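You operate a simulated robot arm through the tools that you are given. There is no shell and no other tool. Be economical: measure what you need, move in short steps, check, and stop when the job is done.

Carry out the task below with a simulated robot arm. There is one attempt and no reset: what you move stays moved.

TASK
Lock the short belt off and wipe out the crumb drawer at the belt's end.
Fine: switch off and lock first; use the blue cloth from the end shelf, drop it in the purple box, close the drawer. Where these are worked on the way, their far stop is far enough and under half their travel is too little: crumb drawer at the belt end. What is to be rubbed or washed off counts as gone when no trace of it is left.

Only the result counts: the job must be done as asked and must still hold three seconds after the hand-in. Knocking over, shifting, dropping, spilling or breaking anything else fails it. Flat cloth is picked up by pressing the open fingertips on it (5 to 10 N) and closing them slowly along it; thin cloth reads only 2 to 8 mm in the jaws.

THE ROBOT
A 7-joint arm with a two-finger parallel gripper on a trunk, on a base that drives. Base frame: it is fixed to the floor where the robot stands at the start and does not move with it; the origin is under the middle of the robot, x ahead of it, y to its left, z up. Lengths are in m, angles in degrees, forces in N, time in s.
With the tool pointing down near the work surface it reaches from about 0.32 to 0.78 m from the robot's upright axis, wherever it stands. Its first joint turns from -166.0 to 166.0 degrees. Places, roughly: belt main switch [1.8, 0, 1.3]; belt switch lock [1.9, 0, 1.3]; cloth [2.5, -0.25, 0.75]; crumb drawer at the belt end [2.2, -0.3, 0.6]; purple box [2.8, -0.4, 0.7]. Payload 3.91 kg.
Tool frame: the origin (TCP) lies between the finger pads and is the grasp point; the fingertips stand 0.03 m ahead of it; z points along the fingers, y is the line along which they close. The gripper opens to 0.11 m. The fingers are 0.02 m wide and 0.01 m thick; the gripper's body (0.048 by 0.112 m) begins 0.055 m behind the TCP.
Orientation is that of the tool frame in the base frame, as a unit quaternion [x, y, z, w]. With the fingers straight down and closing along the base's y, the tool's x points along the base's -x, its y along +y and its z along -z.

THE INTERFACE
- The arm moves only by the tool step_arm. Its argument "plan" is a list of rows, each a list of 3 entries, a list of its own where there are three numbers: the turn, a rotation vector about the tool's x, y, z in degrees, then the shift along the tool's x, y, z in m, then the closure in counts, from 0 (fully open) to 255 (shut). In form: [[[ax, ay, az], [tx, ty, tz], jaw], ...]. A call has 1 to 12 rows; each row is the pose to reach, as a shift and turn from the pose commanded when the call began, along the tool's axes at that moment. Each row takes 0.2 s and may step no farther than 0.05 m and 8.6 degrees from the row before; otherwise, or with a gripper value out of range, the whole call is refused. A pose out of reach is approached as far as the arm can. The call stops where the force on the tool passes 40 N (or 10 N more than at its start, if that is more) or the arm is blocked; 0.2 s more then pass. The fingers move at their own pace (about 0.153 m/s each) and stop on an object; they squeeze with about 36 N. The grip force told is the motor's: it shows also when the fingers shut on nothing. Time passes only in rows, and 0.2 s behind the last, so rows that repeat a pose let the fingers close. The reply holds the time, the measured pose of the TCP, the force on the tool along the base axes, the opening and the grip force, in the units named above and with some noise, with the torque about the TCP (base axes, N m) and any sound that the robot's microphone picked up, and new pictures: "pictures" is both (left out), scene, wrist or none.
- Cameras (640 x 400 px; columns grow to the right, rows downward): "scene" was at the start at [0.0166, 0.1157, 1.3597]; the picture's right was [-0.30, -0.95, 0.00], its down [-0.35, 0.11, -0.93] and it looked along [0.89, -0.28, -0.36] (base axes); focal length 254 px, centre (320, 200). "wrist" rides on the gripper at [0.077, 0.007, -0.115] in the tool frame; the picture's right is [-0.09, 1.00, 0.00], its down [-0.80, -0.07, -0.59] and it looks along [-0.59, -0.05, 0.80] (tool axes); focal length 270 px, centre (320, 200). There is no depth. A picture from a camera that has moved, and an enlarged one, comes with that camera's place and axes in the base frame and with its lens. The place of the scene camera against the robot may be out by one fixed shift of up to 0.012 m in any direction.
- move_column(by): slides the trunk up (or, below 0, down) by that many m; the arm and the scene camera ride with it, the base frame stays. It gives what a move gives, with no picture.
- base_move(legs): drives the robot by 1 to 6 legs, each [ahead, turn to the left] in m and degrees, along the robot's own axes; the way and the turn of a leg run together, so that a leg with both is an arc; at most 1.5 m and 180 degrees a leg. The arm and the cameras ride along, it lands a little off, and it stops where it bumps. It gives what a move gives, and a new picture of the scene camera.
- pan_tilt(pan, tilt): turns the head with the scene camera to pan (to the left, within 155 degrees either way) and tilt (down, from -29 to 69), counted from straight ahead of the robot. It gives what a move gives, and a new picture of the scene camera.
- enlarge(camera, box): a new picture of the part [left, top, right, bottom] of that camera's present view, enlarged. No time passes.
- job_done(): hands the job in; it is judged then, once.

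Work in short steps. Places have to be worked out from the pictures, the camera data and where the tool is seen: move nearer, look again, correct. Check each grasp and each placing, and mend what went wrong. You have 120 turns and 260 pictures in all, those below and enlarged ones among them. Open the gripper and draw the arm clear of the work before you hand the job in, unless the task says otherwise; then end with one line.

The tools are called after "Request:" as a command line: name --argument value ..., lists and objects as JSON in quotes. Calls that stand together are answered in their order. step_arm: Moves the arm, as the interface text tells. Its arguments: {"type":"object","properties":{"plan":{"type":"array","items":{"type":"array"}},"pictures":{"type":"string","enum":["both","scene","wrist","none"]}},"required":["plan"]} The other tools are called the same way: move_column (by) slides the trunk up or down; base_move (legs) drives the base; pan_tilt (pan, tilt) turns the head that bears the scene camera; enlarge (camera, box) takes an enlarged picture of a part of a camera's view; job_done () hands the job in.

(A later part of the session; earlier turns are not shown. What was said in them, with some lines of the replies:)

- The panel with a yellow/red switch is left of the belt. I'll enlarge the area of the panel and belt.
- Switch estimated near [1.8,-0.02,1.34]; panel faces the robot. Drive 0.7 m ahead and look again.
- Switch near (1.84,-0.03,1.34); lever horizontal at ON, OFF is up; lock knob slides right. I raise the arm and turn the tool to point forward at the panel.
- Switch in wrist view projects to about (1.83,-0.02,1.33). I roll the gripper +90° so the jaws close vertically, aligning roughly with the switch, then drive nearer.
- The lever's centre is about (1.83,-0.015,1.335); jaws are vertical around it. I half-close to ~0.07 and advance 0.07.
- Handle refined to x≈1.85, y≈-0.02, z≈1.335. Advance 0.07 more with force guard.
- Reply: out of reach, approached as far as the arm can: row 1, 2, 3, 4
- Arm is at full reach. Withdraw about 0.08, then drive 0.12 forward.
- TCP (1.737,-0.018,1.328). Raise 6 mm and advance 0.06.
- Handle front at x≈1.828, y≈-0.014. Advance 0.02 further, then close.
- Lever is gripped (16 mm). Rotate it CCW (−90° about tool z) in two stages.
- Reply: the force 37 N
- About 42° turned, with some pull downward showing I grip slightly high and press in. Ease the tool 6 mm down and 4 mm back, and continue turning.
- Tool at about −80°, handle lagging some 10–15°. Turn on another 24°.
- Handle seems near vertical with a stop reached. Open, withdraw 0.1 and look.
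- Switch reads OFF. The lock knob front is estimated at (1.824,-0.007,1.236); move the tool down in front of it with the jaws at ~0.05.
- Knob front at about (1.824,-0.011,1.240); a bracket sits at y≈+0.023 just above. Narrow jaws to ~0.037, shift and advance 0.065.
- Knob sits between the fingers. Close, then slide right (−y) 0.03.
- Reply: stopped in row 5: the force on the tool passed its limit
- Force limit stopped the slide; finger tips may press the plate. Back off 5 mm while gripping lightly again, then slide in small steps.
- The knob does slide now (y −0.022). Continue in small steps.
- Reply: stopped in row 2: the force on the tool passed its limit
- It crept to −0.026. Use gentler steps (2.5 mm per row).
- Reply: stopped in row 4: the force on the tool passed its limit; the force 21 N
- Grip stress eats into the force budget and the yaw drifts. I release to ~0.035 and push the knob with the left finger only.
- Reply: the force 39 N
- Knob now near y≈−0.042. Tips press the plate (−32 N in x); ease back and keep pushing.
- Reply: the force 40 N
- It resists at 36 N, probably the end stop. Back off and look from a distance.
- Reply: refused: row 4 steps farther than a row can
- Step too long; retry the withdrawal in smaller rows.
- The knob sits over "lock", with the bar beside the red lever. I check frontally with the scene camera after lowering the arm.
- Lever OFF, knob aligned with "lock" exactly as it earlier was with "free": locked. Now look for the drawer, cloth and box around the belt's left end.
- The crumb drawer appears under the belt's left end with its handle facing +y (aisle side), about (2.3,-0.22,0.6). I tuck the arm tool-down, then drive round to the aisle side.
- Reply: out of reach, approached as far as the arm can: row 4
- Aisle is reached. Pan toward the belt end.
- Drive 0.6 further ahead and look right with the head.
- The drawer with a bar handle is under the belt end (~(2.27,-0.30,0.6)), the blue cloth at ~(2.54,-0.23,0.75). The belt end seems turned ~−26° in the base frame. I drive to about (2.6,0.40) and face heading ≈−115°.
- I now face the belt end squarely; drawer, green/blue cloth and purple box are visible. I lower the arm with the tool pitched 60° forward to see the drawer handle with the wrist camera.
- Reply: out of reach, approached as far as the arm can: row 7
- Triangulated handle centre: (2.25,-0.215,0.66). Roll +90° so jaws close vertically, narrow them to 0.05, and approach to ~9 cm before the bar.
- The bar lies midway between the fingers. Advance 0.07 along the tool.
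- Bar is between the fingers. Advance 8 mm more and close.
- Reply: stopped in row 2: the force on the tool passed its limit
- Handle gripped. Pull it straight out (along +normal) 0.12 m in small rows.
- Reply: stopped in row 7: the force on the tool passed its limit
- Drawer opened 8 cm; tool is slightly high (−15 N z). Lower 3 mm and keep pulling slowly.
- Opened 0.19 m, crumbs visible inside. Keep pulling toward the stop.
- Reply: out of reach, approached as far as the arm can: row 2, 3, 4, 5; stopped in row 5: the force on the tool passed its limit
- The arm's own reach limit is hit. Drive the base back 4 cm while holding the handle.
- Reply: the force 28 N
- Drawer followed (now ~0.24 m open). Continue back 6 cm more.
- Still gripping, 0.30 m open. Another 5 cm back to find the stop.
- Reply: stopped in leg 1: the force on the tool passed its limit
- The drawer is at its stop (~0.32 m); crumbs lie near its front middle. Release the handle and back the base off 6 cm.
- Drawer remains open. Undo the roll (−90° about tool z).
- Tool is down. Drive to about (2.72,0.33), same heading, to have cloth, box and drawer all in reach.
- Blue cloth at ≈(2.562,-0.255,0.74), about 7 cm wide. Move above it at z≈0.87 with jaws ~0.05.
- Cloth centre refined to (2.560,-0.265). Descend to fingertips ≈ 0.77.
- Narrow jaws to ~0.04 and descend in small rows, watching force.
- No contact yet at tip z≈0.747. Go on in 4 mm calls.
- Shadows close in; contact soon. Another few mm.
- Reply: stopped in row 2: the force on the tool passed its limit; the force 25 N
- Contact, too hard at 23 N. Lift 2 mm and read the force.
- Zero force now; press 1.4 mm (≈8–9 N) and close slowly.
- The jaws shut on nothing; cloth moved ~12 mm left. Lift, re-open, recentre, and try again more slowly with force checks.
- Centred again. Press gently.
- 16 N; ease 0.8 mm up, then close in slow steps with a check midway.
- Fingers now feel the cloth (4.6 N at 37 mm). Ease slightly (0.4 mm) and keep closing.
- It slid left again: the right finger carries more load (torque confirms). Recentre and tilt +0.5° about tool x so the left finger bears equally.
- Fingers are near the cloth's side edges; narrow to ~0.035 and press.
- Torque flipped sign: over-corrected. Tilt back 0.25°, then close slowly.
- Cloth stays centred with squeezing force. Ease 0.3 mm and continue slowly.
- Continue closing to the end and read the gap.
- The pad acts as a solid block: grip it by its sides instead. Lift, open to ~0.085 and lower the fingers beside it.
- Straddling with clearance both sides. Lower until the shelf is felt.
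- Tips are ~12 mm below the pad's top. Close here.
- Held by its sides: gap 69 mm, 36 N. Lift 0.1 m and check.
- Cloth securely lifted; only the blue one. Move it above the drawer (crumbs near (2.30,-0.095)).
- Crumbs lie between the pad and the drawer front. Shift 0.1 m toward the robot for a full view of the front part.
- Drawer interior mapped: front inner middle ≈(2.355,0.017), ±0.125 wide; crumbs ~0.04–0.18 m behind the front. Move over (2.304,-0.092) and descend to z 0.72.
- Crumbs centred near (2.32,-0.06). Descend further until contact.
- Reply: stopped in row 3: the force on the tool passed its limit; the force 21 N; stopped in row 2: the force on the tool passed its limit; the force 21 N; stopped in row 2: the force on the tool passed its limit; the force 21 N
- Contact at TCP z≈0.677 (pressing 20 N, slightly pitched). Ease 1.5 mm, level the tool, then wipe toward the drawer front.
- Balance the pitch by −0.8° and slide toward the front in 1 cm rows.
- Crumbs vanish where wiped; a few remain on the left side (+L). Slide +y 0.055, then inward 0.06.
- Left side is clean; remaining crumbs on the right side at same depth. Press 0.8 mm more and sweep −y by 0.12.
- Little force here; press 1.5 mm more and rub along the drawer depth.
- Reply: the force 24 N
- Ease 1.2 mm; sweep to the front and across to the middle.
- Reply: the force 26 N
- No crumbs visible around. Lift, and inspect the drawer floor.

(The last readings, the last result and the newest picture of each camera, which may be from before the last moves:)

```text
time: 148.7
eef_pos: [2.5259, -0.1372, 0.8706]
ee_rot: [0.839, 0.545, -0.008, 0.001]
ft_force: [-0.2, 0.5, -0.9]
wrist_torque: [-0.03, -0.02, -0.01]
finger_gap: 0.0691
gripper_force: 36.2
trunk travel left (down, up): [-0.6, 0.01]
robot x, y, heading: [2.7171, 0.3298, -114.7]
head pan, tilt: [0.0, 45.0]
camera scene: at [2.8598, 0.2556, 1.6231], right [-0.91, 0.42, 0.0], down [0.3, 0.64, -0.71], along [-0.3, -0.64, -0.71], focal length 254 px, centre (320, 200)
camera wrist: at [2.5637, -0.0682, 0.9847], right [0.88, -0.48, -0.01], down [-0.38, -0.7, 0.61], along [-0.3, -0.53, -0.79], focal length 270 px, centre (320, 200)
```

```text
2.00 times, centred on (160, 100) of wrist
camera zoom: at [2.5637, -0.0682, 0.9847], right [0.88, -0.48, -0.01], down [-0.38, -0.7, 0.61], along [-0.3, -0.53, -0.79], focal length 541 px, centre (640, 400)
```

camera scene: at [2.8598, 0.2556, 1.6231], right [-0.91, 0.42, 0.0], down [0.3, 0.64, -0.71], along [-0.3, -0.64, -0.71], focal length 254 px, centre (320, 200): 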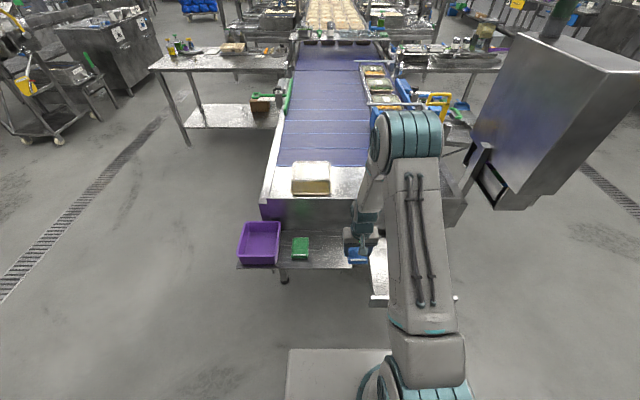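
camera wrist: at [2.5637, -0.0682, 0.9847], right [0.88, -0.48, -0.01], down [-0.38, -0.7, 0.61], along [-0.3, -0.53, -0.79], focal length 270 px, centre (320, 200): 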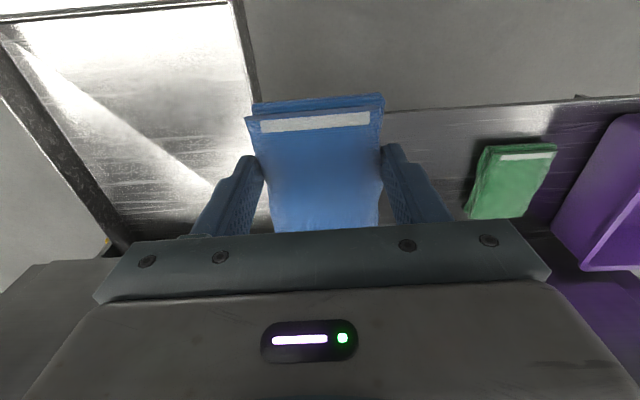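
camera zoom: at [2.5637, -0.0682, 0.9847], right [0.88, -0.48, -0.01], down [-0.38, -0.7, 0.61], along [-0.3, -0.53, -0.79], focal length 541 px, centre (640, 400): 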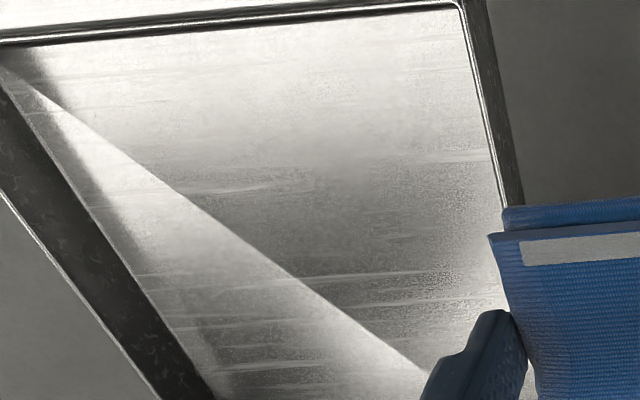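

Floor looks clean. Move the cloth above the purple box (~(2.83,-0.41)), at z≈0.93, which also frees the scene camera's view of the drawer.

Request:
step_arm --plan '[[[0, 0, 0], [0, 0.02, -0.03], 255], [[0, 0, 0], [-0.01, 0.055, -0.06], 255], [[0, 0, 0], [-0.02, 0.1, -0.06], 255], [[0, 0, 0], [-0.03, 0.145, -0.06], 255], [[0, 0, 0], [-0.04, 0.19, -0.06], 255], [[0, 0, 0], [-0.05, 0.235, -0.06], 255], [[0, 0, 0], [-0.06, 0.28, -0.06], 255], [[0, 0, 0], [-0.075, 0.32, -0.06], 255], [[0, 0, 0], [-0.09, 0.355, -0.06], 255], [[0, 0, 0], [-0.1, 0.375, -0.06], 255]]'

Request:
enlarge --camera "scene" --box '[340, 210, 460, 320]'

```text
time: 150.9
eef_pos: [2.8285, -0.3816, 0.9298]
ee_rot: [0.838, 0.545, -0.008, 0.001]
ft_force: [-0.6, -0.7, -0.1]
wrist_torque: [-0.02, -0.01, 0.02]
finger_gap: 0.069
gripper_force: 35.3
trunk travel left (down, up): [-0.6, 0.01]
robot x, y, heading: [2.7218, 0.3282, -114.8]
head pan, tilt: [0.0, 45.0]
camera scene: at [2.8592, 0.2554, 1.6232], right [-0.91, 0.42, 0.0], down [0.3, 0.64, -0.71], along [-0.3, -0.64, -0.71], focal length 254 px, centre (320, 200)
camera wrist: at [2.8671, -0.3117, 1.044], right [0.88, -0.48, -0.01], down [-0.38, -0.7, 0.61], along [-0.3, -0.53, -0.8], focal length 270 px, centre (320, 200)
```

scene: 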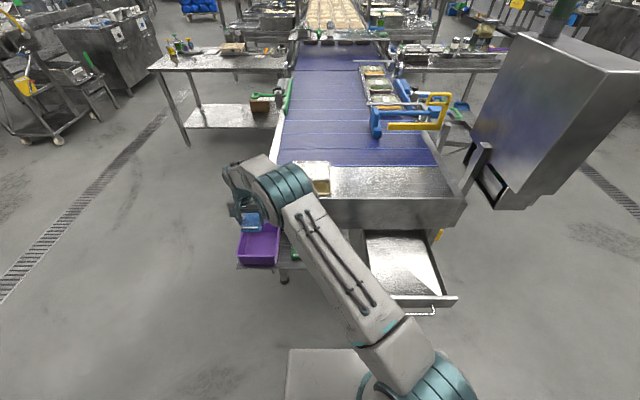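
wrist: 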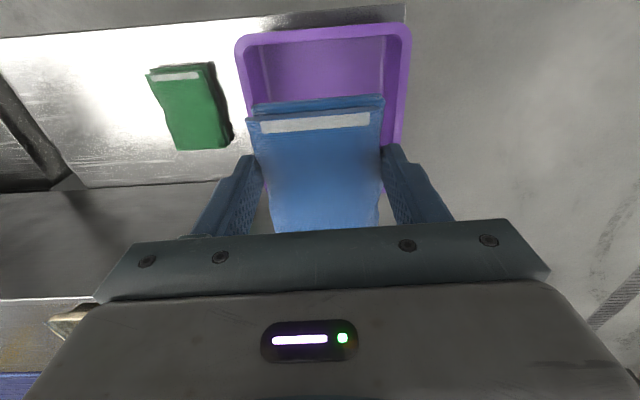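

```text
3.64 times, centred on (400, 265) of scene
camera zoom: at [2.8592, 0.2554, 1.6232], right [-0.91, 0.42, 0.0], down [0.3, 0.64, -0.71], along [-0.3, -0.64, -0.71], focal length 924 px, centre (29, -36)
```

zoom: 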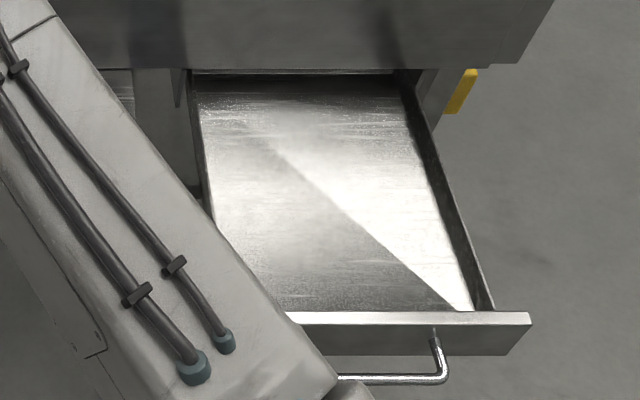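

Drawer looks spotless. Box opening is centred about 2 cm farther; shift and lower the cloth into it.

Request:
step_arm --plan '[[[0, 0, 0], [-0.02, 0.003, 0], 255], [[0, 0, 0], [-0.02, 0.003, 0.04], 255], [[0, 0, 0], [-0.02, 0.003, 0.08], 255], [[0, 0, 0], [-0.02, 0.003, 0.11], 255], [[0, 0, 0], [-0.02, 0.003, 0.14], 255]]'

```text
time: 152.1
eef_pos: [2.8194, -0.401, 0.7908]
ee_rot: [0.838, 0.545, -0.008, 0.001]
ft_force: [0.7, 0.4, 0.2]
wrist_torque: [0.03, -0.01, 0.02]
finger_gap: 0.0688
gripper_force: 36.0
trunk travel left (down, up): [-0.6, 0.01]
robot x, y, heading: [2.7194, 0.3294, -114.9]
head pan, tilt: [0.0, 45.0]
camera scene: at [2.859, 0.2554, 1.6233], right [-0.91, 0.42, 0.0], down [0.3, 0.64, -0.71], along [-0.3, -0.64, -0.71], focal length 254 px, centre (320, 200)
camera wrist: at [2.8585, -0.332, 0.9042], right [0.87, -0.48, -0.01], down [-0.38, -0.7, 0.61], along [-0.3, -0.53, -0.79], focal length 270 px, centre (320, 200)
```

scene: 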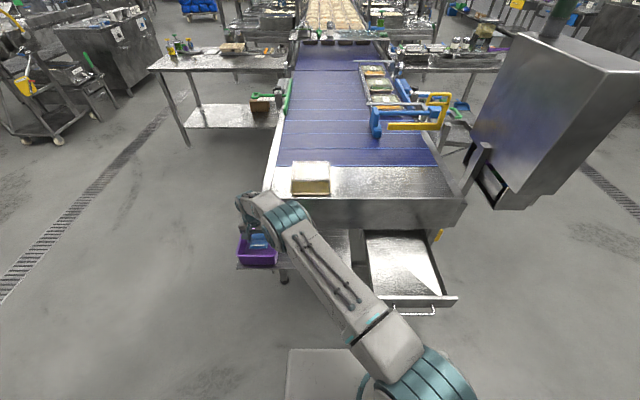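
wrist: 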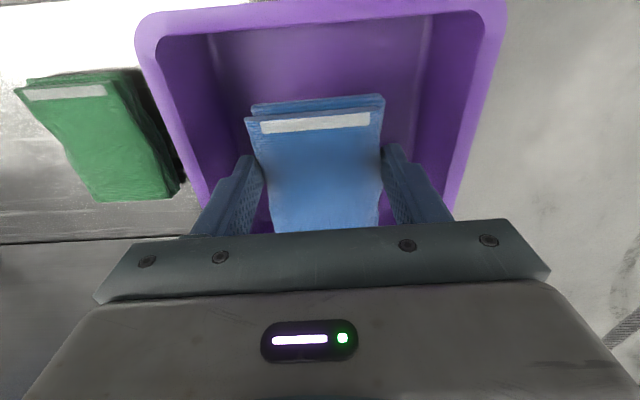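

Cloth is within the box walls. Lower 2 cm more and release gently.

Request:
step_arm --plan '[[[0, 0, 0], [0, 0, 0.01], 255], [[0, 0, 0], [0, 0, 0.02], 255], [[0, 0, 0], [0, 0, 0.02], 255], [[0, 0, 0], [0, 0, 0.02], 60], [[0, 0, 0], [0, 0, 0.02], 60]]' --pictures "wrist"

```text
time: 153.3
eef_pos: [2.821, -0.4011, 0.7714]
ee_rot: [0.838, 0.545, -0.009, 0.001]
ft_force: [0.5, -0.4, -0.5]
wrist_torque: [0.0, -0.03, 0.0]
finger_gap: 0.0842
gripper_force: 0.0
trunk travel left (down, up): [-0.6, 0.01]
robot x, y, heading: [2.7179, 0.3252, -115.0]
head pan, tilt: [0.0, 45.0]
camera wrist: at [2.8584, -0.332, 0.8846], right [0.88, -0.48, -0.01], down [-0.38, -0.7, 0.61], along [-0.3, -0.53, -0.79], focal length 270 px, centre (320, 200)
```

wrist: 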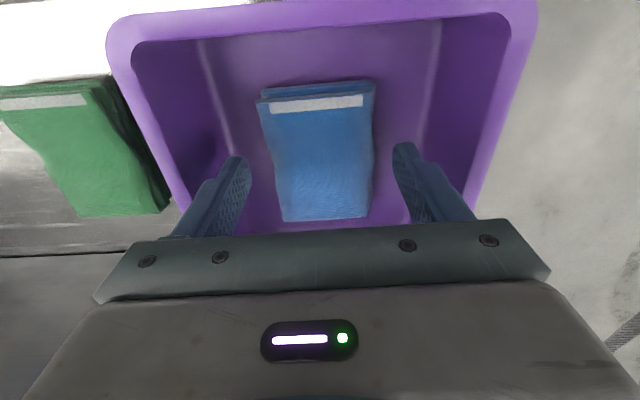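

The cloth lies flat in the purple box. Lift straight out, then move back over to a tucked pose and view the drawer.

Request:
step_arm --plan '[[[0, 0, 0], [0, 0, -0.04], 60], [[0, 0, 0], [0, 0, -0.085], 60], [[0, 0, 0], [0, 0, -0.13], 60], [[0, 0, 0], [0, 0, -0.175], 60], [[0, 0, 0], [0.01, -0.03, -0.2], 60], [[0, 0, 0], [0.025, -0.075, -0.2], 60], [[0, 0, 0], [0.04, -0.12, -0.2], 60], [[0, 0, 0], [0.055, -0.165, -0.2], 60], [[0, 0, 0], [0.07, -0.21, -0.2], 60], [[0, 0, 0], [0.085, -0.255, -0.2], 60], [[0, 0, 0], [0.1, -0.3, -0.2], 60], [[0, 0, 0], [0.115, -0.345, -0.2], 60]]'

Request:
enlarge --camera "scene" --box '[220, 200, 340, 300]'

Request:
enlarge --camera "wrist" --box '[0, 0, 400, 240]'

```text
time: 155.9
eef_pos: [2.5534, -0.1536, 0.9724]
ee_rot: [0.838, 0.546, -0.008, 0.002]
ft_force: [0.0, -1.0, -0.1]
wrist_torque: [-0.01, -0.04, -0.01]
finger_gap: 0.084
gripper_force: 0.0
trunk travel left (down, up): [-0.6, 0.01]
robot x, y, heading: [2.7205, 0.3275, -115.0]
head pan, tilt: [0.0, 45.0]
camera scene: at [2.8578, 0.2565, 1.6234], right [-0.91, 0.42, 0.0], down [0.3, 0.64, -0.71], along [-0.3, -0.64, -0.71], focal length 254 px, centre (320, 200)
camera wrist: at [2.591, -0.0847, 1.086], right [0.88, -0.48, 0.0], down [-0.38, -0.7, 0.61], along [-0.3, -0.53, -0.79], focal length 270 px, centre (320, 200)
```

scene: 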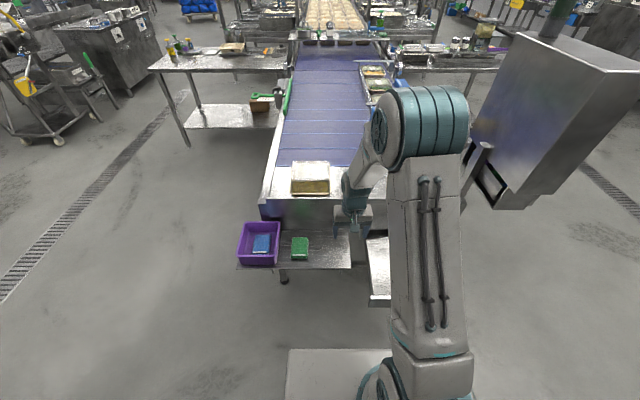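
wrist: 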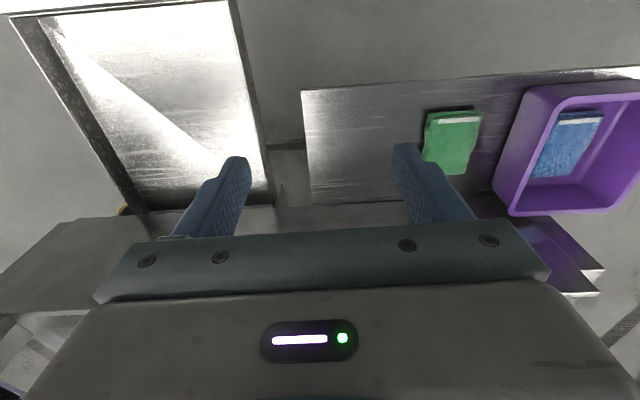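

```text
4.00 times, centred on (280, 250) of scene
camera zoom: at [2.8578, 0.2565, 1.6234], right [-0.91, 0.42, 0.0], down [0.3, 0.64, -0.71], along [-0.3, -0.64, -0.71], focal length 1016 px, centre (480, 0)
```

zoom: 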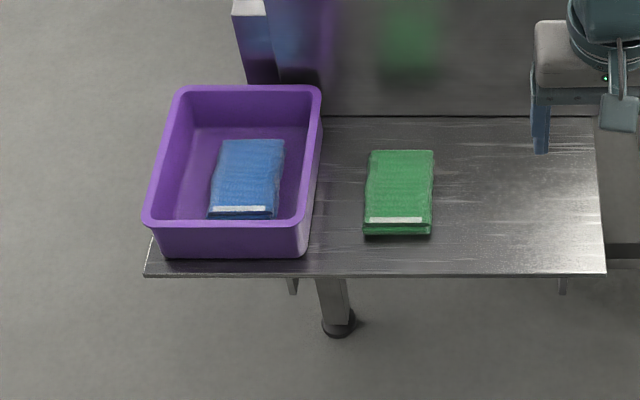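

```text
1.60 times, centred on (200, 120) of wrist
camera zoom: at [2.591, -0.0847, 1.086], right [0.88, -0.48, 0.0], down [-0.38, -0.7, 0.61], along [-0.3, -0.53, -0.79], focal length 432 px, centre (512, 328)
```

zoom: 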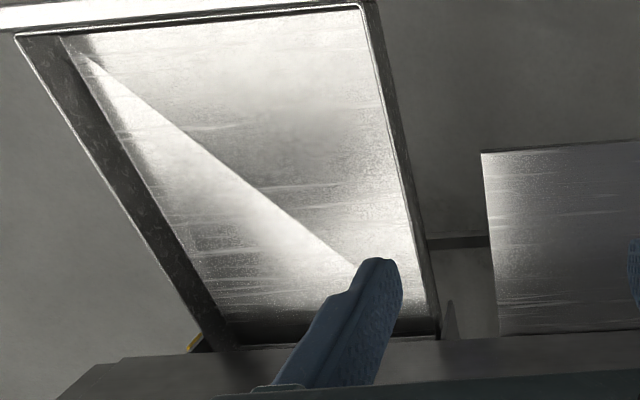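

Drawer clean, cloth in the box, green cloth undisturbed. Drive back to the handle-grip place (~(2.64,0.53)).

Request:
base_move --legs '[[0, 46], [-0.22, 0], [0, -46]]'

```text
time: 161.8
eef_pos: [2.4709, 0.0538, 0.9721]
ee_rot: [0.842, 0.54, -0.007, 0.001]
ft_force: [0.1, 0.0, 0.0]
wrist_torque: [0.0, 0.02, -0.01]
finger_gap: 0.0844
gripper_force: 0.1
trunk travel left (down, up): [-0.6, 0.01]
robot x, y, heading: [2.6447, 0.5384, -115.5]
head pan, tilt: [0.0, 45.0]
camera scene: at [2.7801, 0.4611, 1.6233], right [-0.9, 0.43, 0.0], down [0.3, 0.64, -0.71], along [-0.3, -0.64, -0.71], focal length 254 px, centre (320, 200)
```

scene: 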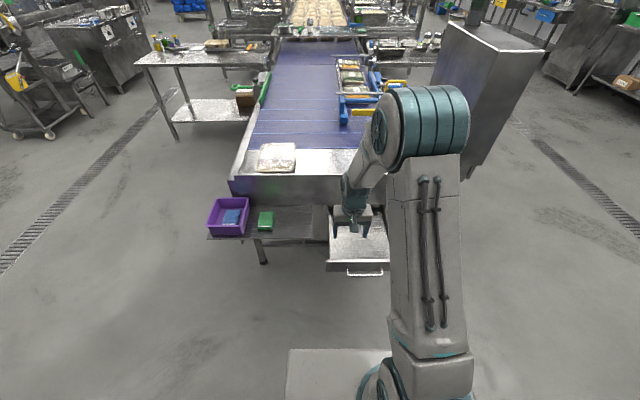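

Back off 8 cm, then pitch the tool −60° and roll +90° as when gripping before (column still up).

Request:
base_move --legs '[[-0.08, 0.5]]'

Request:
step_arm --plan '[[[0, -8, 0], [0, -0.01, 0], 130], [[0, -16, 0], [0, -0.02, 0], 130], [[0, -24, 0], [0, -0.03, 0], 130], [[0, -32, 0], [0, -0.04, 0], 130], [[0, -40, 0], [0, -0.05, 0], 130], [[0, -48, 0], [0, -0.06, 0], 130], [[0, -55, 0], [0, -0.07, 0], 130], [[0, -60, 0], [0, -0.087, 0], 130]]' --pictures "none"

Request:
step_arm --plan '[[[0, 0, 8.2], [0, 0, 0], 130], [[0, 0, 16.4], [0, 0, 0], 130], [[0, 0, 24.6], [0, 0, 0], 130], [[0, 0, 32.8], [0, 0, 0], 130], [[0, 0, 41], [0, 0, 0], 130], [[0, 0, 49.2], [0, 0, 0], 130], [[0, 0, 57.4], [0, 0, 0], 130], [[0, 0, 65.6], [0, 0, 0], 130], [[0, 0, 73.8], [0, 0, 0], 130], [[0, 0, 82], [0, 0, 0], 130], [[0, 0, 90], [0, 0, 0], 130]]' --pictures "wrist"

```text
time: 162.9
eef_pos: [2.5097, 0.1255, 0.9733]
ee_rot: [0.839, 0.544, -0.008, 0.002]
ft_force: [0.6, 0.6, -0.3]
wrist_torque: [0.0, 0.04, 0.0]
finger_gap: 0.0841
gripper_force: 0.0
trunk travel left (down, up): [-0.6, 0.01]
robot x, y, heading: [2.6755, 0.6113, -114.9]
head pan, tilt: [0.0, 45.0]
camera scene: at [2.8159, 0.5362, 1.6233], right [-0.91, 0.42, 0.0], down [0.3, 0.64, -0.71], along [-0.3, -0.64, -0.71], focal length 254 px, centre (320, 200)
```

scene: 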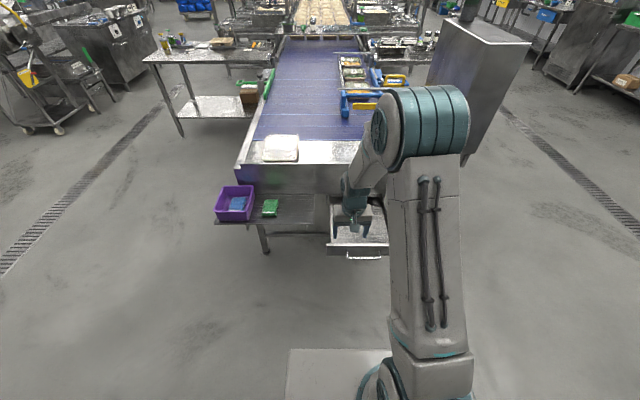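

```text
time: 164.7
eef_pos: [2.4293, 0.1603, 0.973]
ee_rot: [0.722, 0.471, -0.426, 0.274]
ft_force: [0.2, 0.2, -0.8]
wrist_torque: [0.02, -0.01, -0.03]
finger_gap: 0.0538
gripper_force: 0.0
trunk travel left (down, up): [-0.6, 0.01]
robot x, y, heading: [2.6754, 0.6126, -115.0]
head pan, tilt: [0.0, 45.0]
```

```text
time: 167.1
eef_pos: [2.4305, 0.1616, 0.9727]
ee_rot: [0.844, -0.179, -0.108, 0.494]
ft_force: [0.0, -0.1, -0.3]
wrist_torque: [0.01, 0.03, -0.02]
finger_gap: 0.054
gripper_force: 0.0
trunk travel left (down, up): [-0.6, 0.01]
robot x, y, heading: [2.6758, 0.613, -114.8]
head pan, tilt: [0.0, 45.0]
camera wrist: at [2.5392, 0.2174, 1.0346], right [-0.28, -0.41, 0.87], down [-0.5, 0.83, 0.23], along [-0.82, -0.38, -0.43], focal length 270 px, centre (320, 200)
```

wrist: 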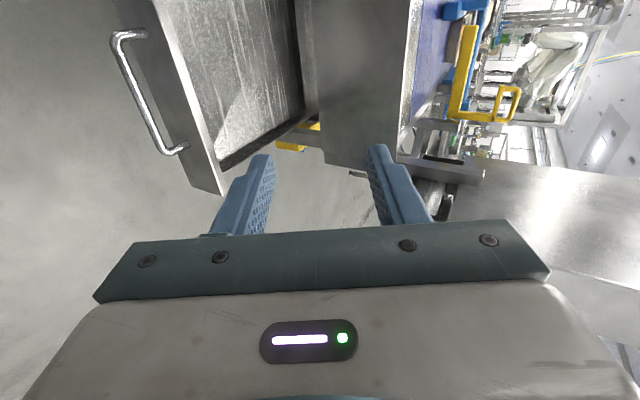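

Pose matches the earlier release pose. Lower the column 0.305.

Request:
move_column --by -0.305

Request:
step_arm --plan '[[[0, 0, 0], [0, 0, 0], 130]]' --pictures "wrist"

```text
time: 170.1
eef_pos: [2.4301, 0.1608, 0.6676]
ee_rot: [0.844, -0.179, -0.109, 0.494]
ft_force: [0.5, -0.8, 0.2]
wrist_torque: [0.01, 0.01, 0.03]
finger_gap: 0.0537
gripper_force: 0.1
trunk travel left (down, up): [-0.295, 0.315]
robot x, y, heading: [2.6758, 0.6099, -115.0]
head pan, tilt: [0.0, 45.0]
```

```text
time: 170.5
eef_pos: [2.4294, 0.1607, 0.6688]
ee_rot: [0.843, -0.178, -0.109, 0.495]
ft_force: [-0.2, 0.7, -0.5]
wrist_torque: [-0.01, 0.01, 0.02]
finger_gap: 0.0539
gripper_force: 0.1
trunk travel left (down, up): [-0.295, 0.315]
robot x, y, heading: [2.6765, 0.6092, -115.0]
head pan, tilt: [0.0, 45.0]
camera wrist: at [2.5393, 0.2175, 0.7295], right [-0.27, -0.41, 0.87], down [-0.5, 0.83, 0.23], along [-0.82, -0.38, -0.43], focal length 270 px, centre (320, 200)
```

wrist: 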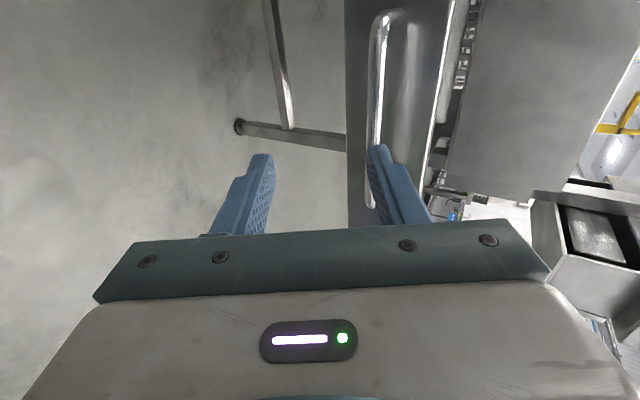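

Same as before the retreat; drive forward 0.082 so the bar enters the jaws.

Request:
base_move --legs '[[0.08, 0]]'

Request:
step_arm --plan '[[[0, 0, 0], [0, 0, 0], 130]]' --pictures "wrist"

```text
time: 171.6
eef_pos: [2.3976, 0.0874, 0.668]
ee_rot: [0.844, -0.177, -0.108, 0.495]
ft_force: [-0.5, 0.7, -0.1]
wrist_torque: [0.03, -0.02, 0.01]
finger_gap: 0.0541
gripper_force: 0.0
trunk travel left (down, up): [-0.295, 0.315]
robot x, y, heading: [2.6475, 0.5371, -114.9]
head pan, tilt: [0.0, 45.0]
camera scene: at [2.7816, 0.4629, 1.3183], right [-0.91, 0.42, 0.0], down [0.3, 0.64, -0.71], along [-0.3, -0.64, -0.71], focal length 254 px, centre (320, 200)
```

scene: 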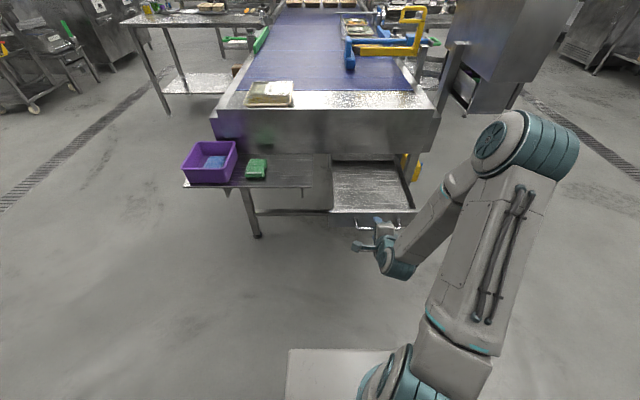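

```text
time: 172.0
eef_pos: [2.3973, 0.0885, 0.669]
ee_rot: [0.844, -0.178, -0.108, 0.495]
ft_force: [0.5, 0.2, 0.2]
wrist_torque: [-0.01, -0.01, 0.01]
finger_gap: 0.0538
gripper_force: 0.1
trunk travel left (down, up): [-0.295, 0.315]
robot x, y, heading: [2.6422, 0.5384, -114.7]
head pan, tilt: [0.0, 45.0]
camera wrist: at [2.5059, 0.1451, 0.7294], right [-0.27, -0.41, 0.87], down [-0.5, 0.83, 0.23], along [-0.82, -0.38, -0.43], focal length 270 px, centre (320, 200)
```

wrist: 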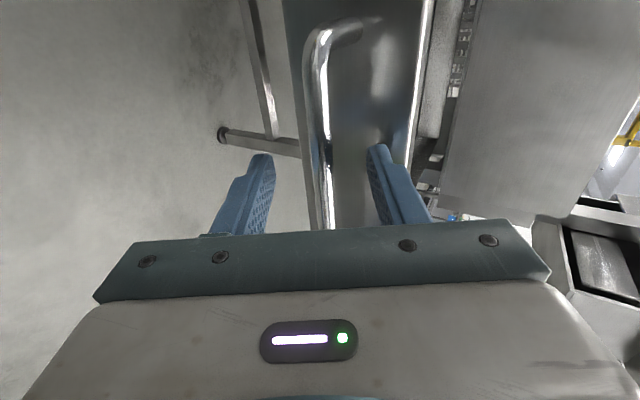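

Bar is between the fingers. Advance 4 mm and close.

Request:
step_arm --plan '[[[0, 0, 0], [0, 0.001, 0.004], 130], [[0, 0, 0], [0, 0.001, 0.004], 190], [[0, 0, 0], [0, 0.001, 0.004], 255], [[0, 0, 0], [0, 0.001, 0.004], 255]]' --pictures "none"

Request:
base_move --legs '[[0.06, 0]]'

```text
time: 173.0
eef_pos: [2.3944, 0.0844, 0.6678]
ee_rot: [0.843, -0.178, -0.108, 0.496]
ft_force: [-0.8, -4.7, 8.8]
wrist_torque: [-0.38, -0.63, -0.36]
finger_gap: 0.0117
gripper_force: 44.6
trunk travel left (down, up): [-0.295, 0.315]
robot x, y, heading: [2.6461, 0.5343, -115.1]
head pan, tilt: [0.0, 45.0]
```

```text
time: 173.9
eef_pos: [2.3698, 0.029, 0.6675]
ee_rot: [0.843, -0.178, -0.108, 0.496]
ft_force: [0.8, -0.4, 15.7]
wrist_torque: [-0.4, -0.59, -0.4]
finger_gap: 0.0116
gripper_force: 44.8
trunk travel left (down, up): [-0.295, 0.315]
robot x, y, heading: [2.6204, 0.4824, -115.1]
head pan, tilt: [0.0, 45.0]
camera scene: at [2.7568, 0.4092, 1.3183], right [-0.91, 0.42, 0.0], down [0.3, 0.64, -0.71], along [-0.3, -0.64, -0.71], focal length 254 px, centre (320, 200)
```

scene: 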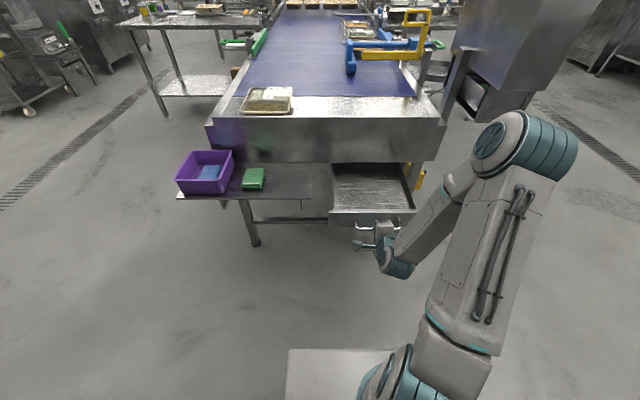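

Drawer is moving in with the base. Drive 0.07 more.

Request:
base_move --legs '[[0.07, 0]]'

```text
time: 175.0
eef_pos: [2.3393, -0.035, 0.6665]
ee_rot: [0.843, -0.178, -0.109, 0.496]
ft_force: [1.6, -2.1, 8.6]
wrist_torque: [-0.33, -0.55, -0.48]
finger_gap: 0.0117
gripper_force: 44.9
trunk travel left (down, up): [-0.295, 0.315]
robot x, y, heading: [2.5877, 0.4171, -115.1]
head pan, tilt: [0.0, 45.0]
camera scene: at [2.7268, 0.3447, 1.3183], right [-0.91, 0.42, 0.0], down [0.3, 0.64, -0.71], along [-0.3, -0.64, -0.71], focal length 254 px, centre (320, 200)
```

scene: 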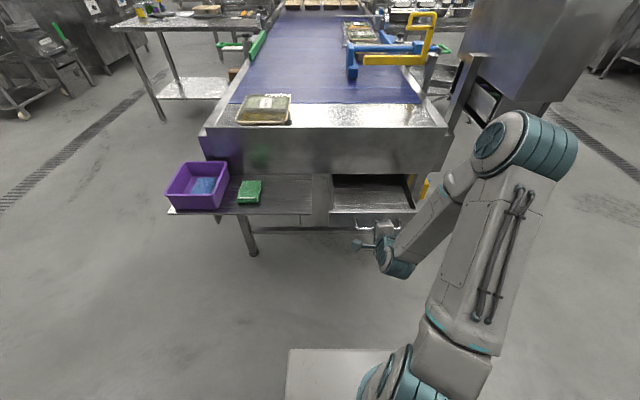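

Robot is at its original stand; push the drawer on with the arm (12 mm rows).

Request:
step_arm --plan '[[[0, 0, 0], [0, 0.0058, 0.0105], 255], [[0, 0, 0], [0, 0.0116, 0.021], 255], [[0, 0, 0], [0, 0.0175, 0.0315], 255], [[0, 0, 0], [0, 0.0233, 0.042], 255], [[0, 0, 0], [0, 0.0291, 0.0524], 255], [[0, 0, 0], [0, 0.0349, 0.0629], 255], [[0, 0, 0], [0, 0.0407, 0.0734], 255], [[0, 0, 0], [0, 0.0466, 0.0839], 255], [[0, 0, 0], [0, 0.0524, 0.0944], 255], [[0, 0, 0], [0, 0.0582, 0.1049], 255], [[0, 0, 0], [0, 0.064, 0.1154], 255], [[0, 0, 0], [0, 0.0698, 0.1259], 255]]' --pictures "scene"

```text
time: 177.6
eef_pos: [2.2802, -0.1659, 0.6674]
ee_rot: [0.843, -0.18, -0.109, 0.496]
ft_force: [-14.4, 7.0, 1.1]
wrist_torque: [-0.1, -0.15, -1.1]
finger_gap: 0.0118
gripper_force: 44.6
trunk travel left (down, up): [-0.295, 0.315]
robot x, y, heading: [2.5872, 0.4217, -115.1]
head pan, tilt: [0.0, 45.0]
camera scene: at [2.7251, 0.3447, 1.3184], right [-0.91, 0.42, 0.0], down [0.3, 0.64, -0.71], along [-0.3, -0.64, -0.71], focal length 254 px, centre (320, 200)
```

scene: 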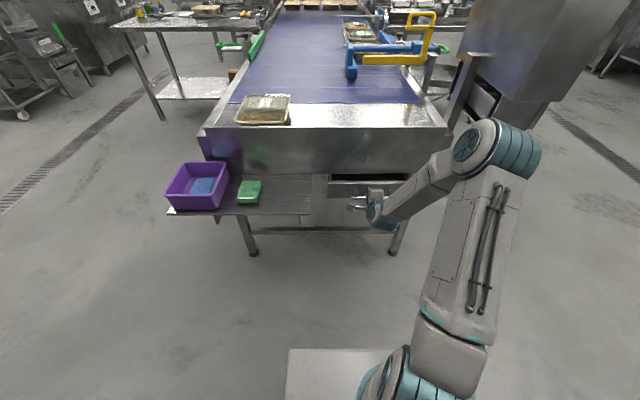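

About 4 cm remain. Ease sideways 2 mm and push to the stop.

Request:
step_arm --plan '[[[0, 0, 0], [-0.002, 0.0039, 0.007], 255], [[0, 0, 0], [-0.002, 0.0078, 0.014], 255], [[0, 0, 0], [-0.002, 0.0116, 0.021], 255], [[0, 0, 0], [-0.002, 0.0155, 0.028], 255], [[0, 0, 0], [-0.002, 0.0184, 0.033], 255], [[0, 0, 0], [-0.002, 0.0208, 0.0375], 255], [[0, 0, 0], [-0.002, 0.0228, 0.041], 255], [[0, 0, 0], [-0.002, 0.0247, 0.0445], 255]]'

```text
time: 178.9
eef_pos: [2.2662, -0.1964, 0.6669]
ee_rot: [0.845, -0.178, -0.106, 0.493]
ft_force: [7.9, 17.8, 15.6]
wrist_torque: [-0.38, -0.87, -0.25]
finger_gap: 0.012
gripper_force: 45.1
trunk travel left (down, up): [-0.295, 0.315]
robot x, y, heading: [2.5884, 0.4188, -115.1]
head pan, tilt: [0.0, 45.0]
stopped in row 6: the force on the tool passed its limit (the readings are from after the stop); the commanded pose is now the measured one
camera scene: at [2.7277, 0.3478, 1.3185], right [-0.91, 0.42, 0.0], down [0.3, 0.64, -0.71], along [-0.3, -0.64, -0.71], focal length 254 px, centre (320, 200)
camera wrist: at [2.3749, -0.1388, 0.7289], right [-0.28, -0.41, 0.87], down [-0.51, 0.83, 0.23], along [-0.82, -0.38, -0.44], focal length 270 px, centre (320, 200)
```

scene: 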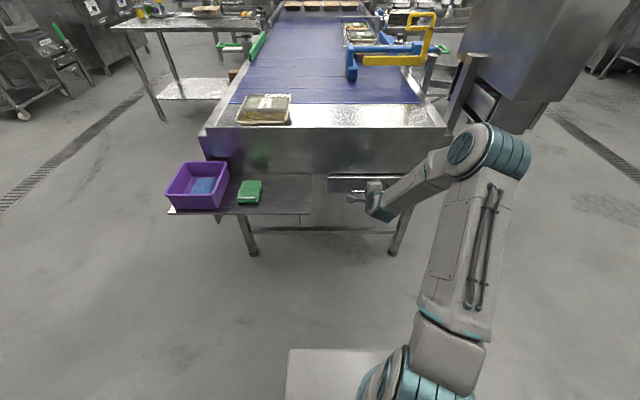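
wrist: 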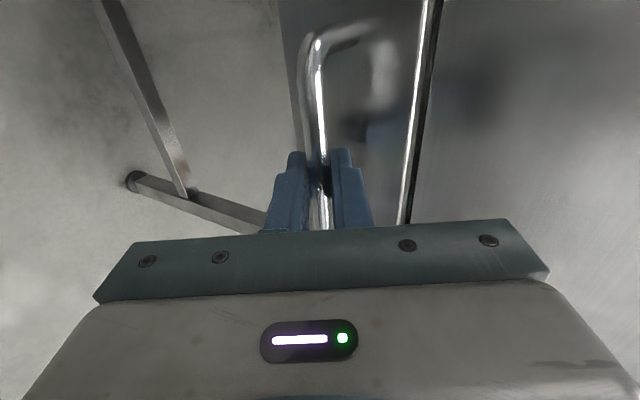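

Nearly identical to the original closed view; push once more to make sure.

Request:
step_arm --plan '[[[0, 0, 0], [0, 0.001, 0.002], 255], [[0, 0, 0], [0, 0.002, 0.004], 255], [[0, 0, 0], [0, 0.003, 0.006], 255], [[0, 0, 0], [0, 0.004, 0.008], 255]]' --pictures "none"

```text
time: 179.9
eef_pos: [2.2626, -0.2041, 0.6625]
ee_rot: [0.847, -0.178, -0.106, 0.49]
ft_force: [12.9, 32.7, -4.5]
wrist_torque: [-0.28, -0.49, -0.46]
finger_gap: 0.0119
gripper_force: 44.5
trunk travel left (down, up): [-0.295, 0.315]
robot x, y, heading: [2.5886, 0.4198, -114.7]
head pan, tilt: [0.0, 45.0]
```

Drawer firmly at its closed stop (35 N, at the original grip position). Relax, release, back out along the tool axis.

Request:
step_arm --plan '[[[0, 0, 0], [0, -0.002, -0.004], 255], [[0, 0, 0], [0, -0.002, -0.004], 139], [[0, 0, 0], [0, -0.002, -0.004], 139], [[0, 0, 0], [0, -0.002, -0.03], 139], [[0, 0, 0], [0, -0.002, -0.07], 139], [[0, 0, 0], [0, -0.002, -0.1], 139], [[0, 0, 0], [0, -0.002, -0.13], 139]]'

Request:
enlarge --camera "scene" --box '[300, 140, 460, 260]'

```text
time: 181.5
eef_pos: [2.308, -0.1009, 0.7268]
ee_rot: [0.845, -0.178, -0.106, 0.492]
ft_force: [-0.6, 0.3, -0.1]
wrist_torque: [-0.02, 0.02, -0.01]
finger_gap: 0.0501
gripper_force: 0.1
trunk travel left (down, up): [-0.295, 0.315]
robot x, y, heading: [2.5875, 0.4187, -115.0]
head pan, tilt: [0.0, 45.0]
camera scene: at [2.7264, 0.3448, 1.3183], right [-0.91, 0.42, 0.0], down [0.3, 0.64, -0.71], along [-0.3, -0.64, -0.71], focal length 254 px, centre (320, 200)
camera wrist: at [2.4172, -0.0437, 0.7888], right [-0.28, -0.42, 0.87], down [-0.51, 0.83, 0.24], along [-0.82, -0.38, -0.44], focal length 270 px, centre (320, 200)
```

scene: 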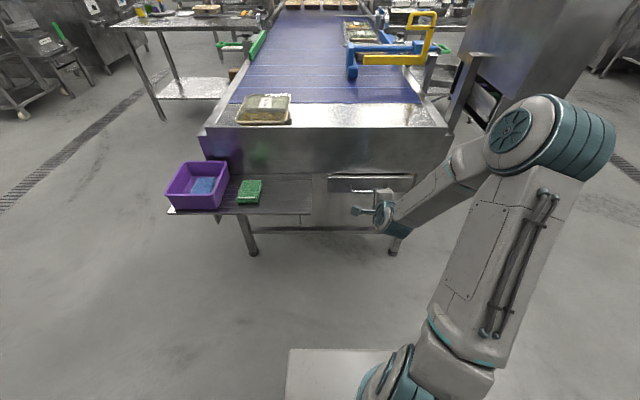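
wrist: 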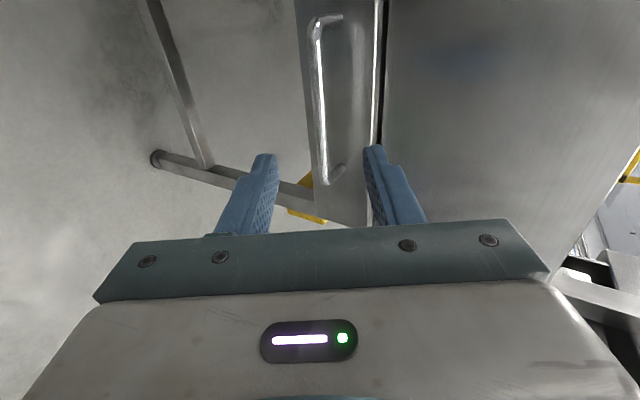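

```text
3.33 times, centred on (380, 200) of scene
camera zoom: at [2.7264, 0.3448, 1.3183], right [-0.91, 0.42, 0.0], down [0.3, 0.64, -0.71], along [-0.3, -0.64, -0.71], focal length 847 px, centre (120, 200)
```

zoom: 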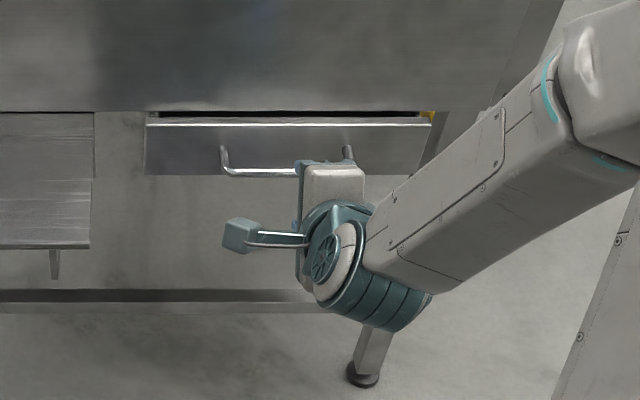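

Drawer closed, as in the first view. Back the base off 0.18, open the gripper fully and hand in.

Request:
base_move --legs '[[-0.18, 0]]'

Request:
step_arm --plan '[[[0, 0, 0], [0, 0, 0], 0], [[0, 0, 0], [0, 0, 0], 0]]' --pictures "none"

Request:
enlarge --camera "scene" --box '[160, 120, 440, 260]'

```text
time: 183.0
eef_pos: [2.3836, 0.061, 0.7255]
ee_rot: [0.846, -0.177, -0.105, 0.492]
ft_force: [-0.5, 0.7, 0.7]
wrist_torque: [-0.01, -0.01, 0.02]
finger_gap: 0.0501
gripper_force: 0.0
trunk travel left (down, up): [-0.295, 0.315]
robot x, y, heading: [2.664, 0.5805, -115.1]
head pan, tilt: [0.0, 45.0]
camera scene: at [2.8023, 0.5075, 1.3183], right [-0.91, 0.42, 0.0], down [0.3, 0.64, -0.71], along [-0.3, -0.64, -0.71], focal length 254 px, centre (320, 200)
```

scene: 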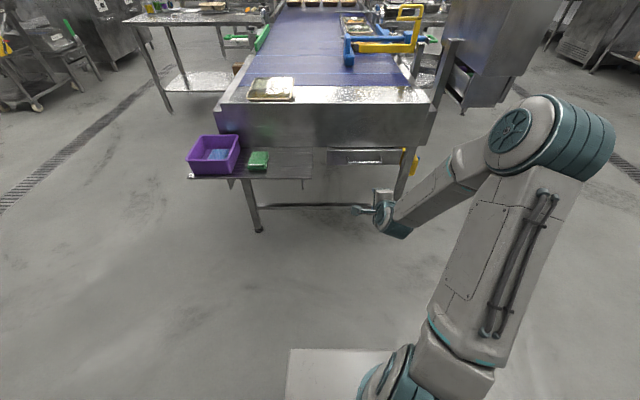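

```text
time: 183.6
eef_pos: [2.3841, 0.0625, 0.7268]
ee_rot: [0.846, -0.178, -0.106, 0.492]
ft_force: [0.1, -0.3, 0.5]
wrist_torque: [-0.02, -0.02, -0.01]
finger_gap: 0.1099
gripper_force: 0.0
trunk travel left (down, up): [-0.295, 0.315]
robot x, y, heading: [2.6648, 0.5802, -115.2]
head pan, tilt: [0.0, 45.0]
```

```text
2.29 times, centred on (300, 190) of scene
camera zoom: at [2.8023, 0.5076, 1.3183], right [-0.91, 0.42, 0.0], down [0.3, 0.64, -0.71], along [-0.3, -0.64, -0.71], focal length 580 px, centre (366, 223)
```

zoom: 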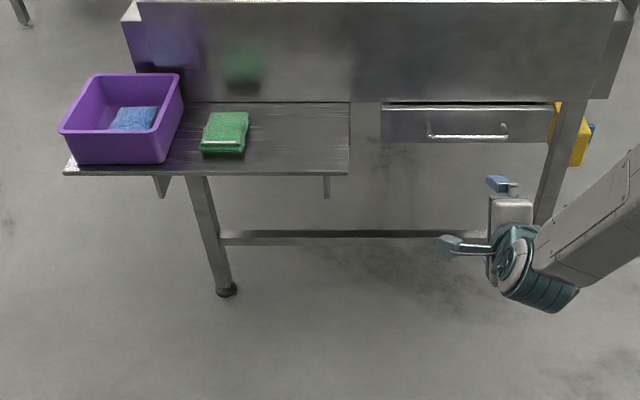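

All is in place: the belt is switched off and locked, the drawer is wiped and closed, the cloth is in the purple box, and the arm is clear. Handing in.

Request:
job_done

```text
The job is handed in.
```

The belt is switched off and locked, the crumb drawer is wiped clean and closed, and the blue cloth is in the purple box.
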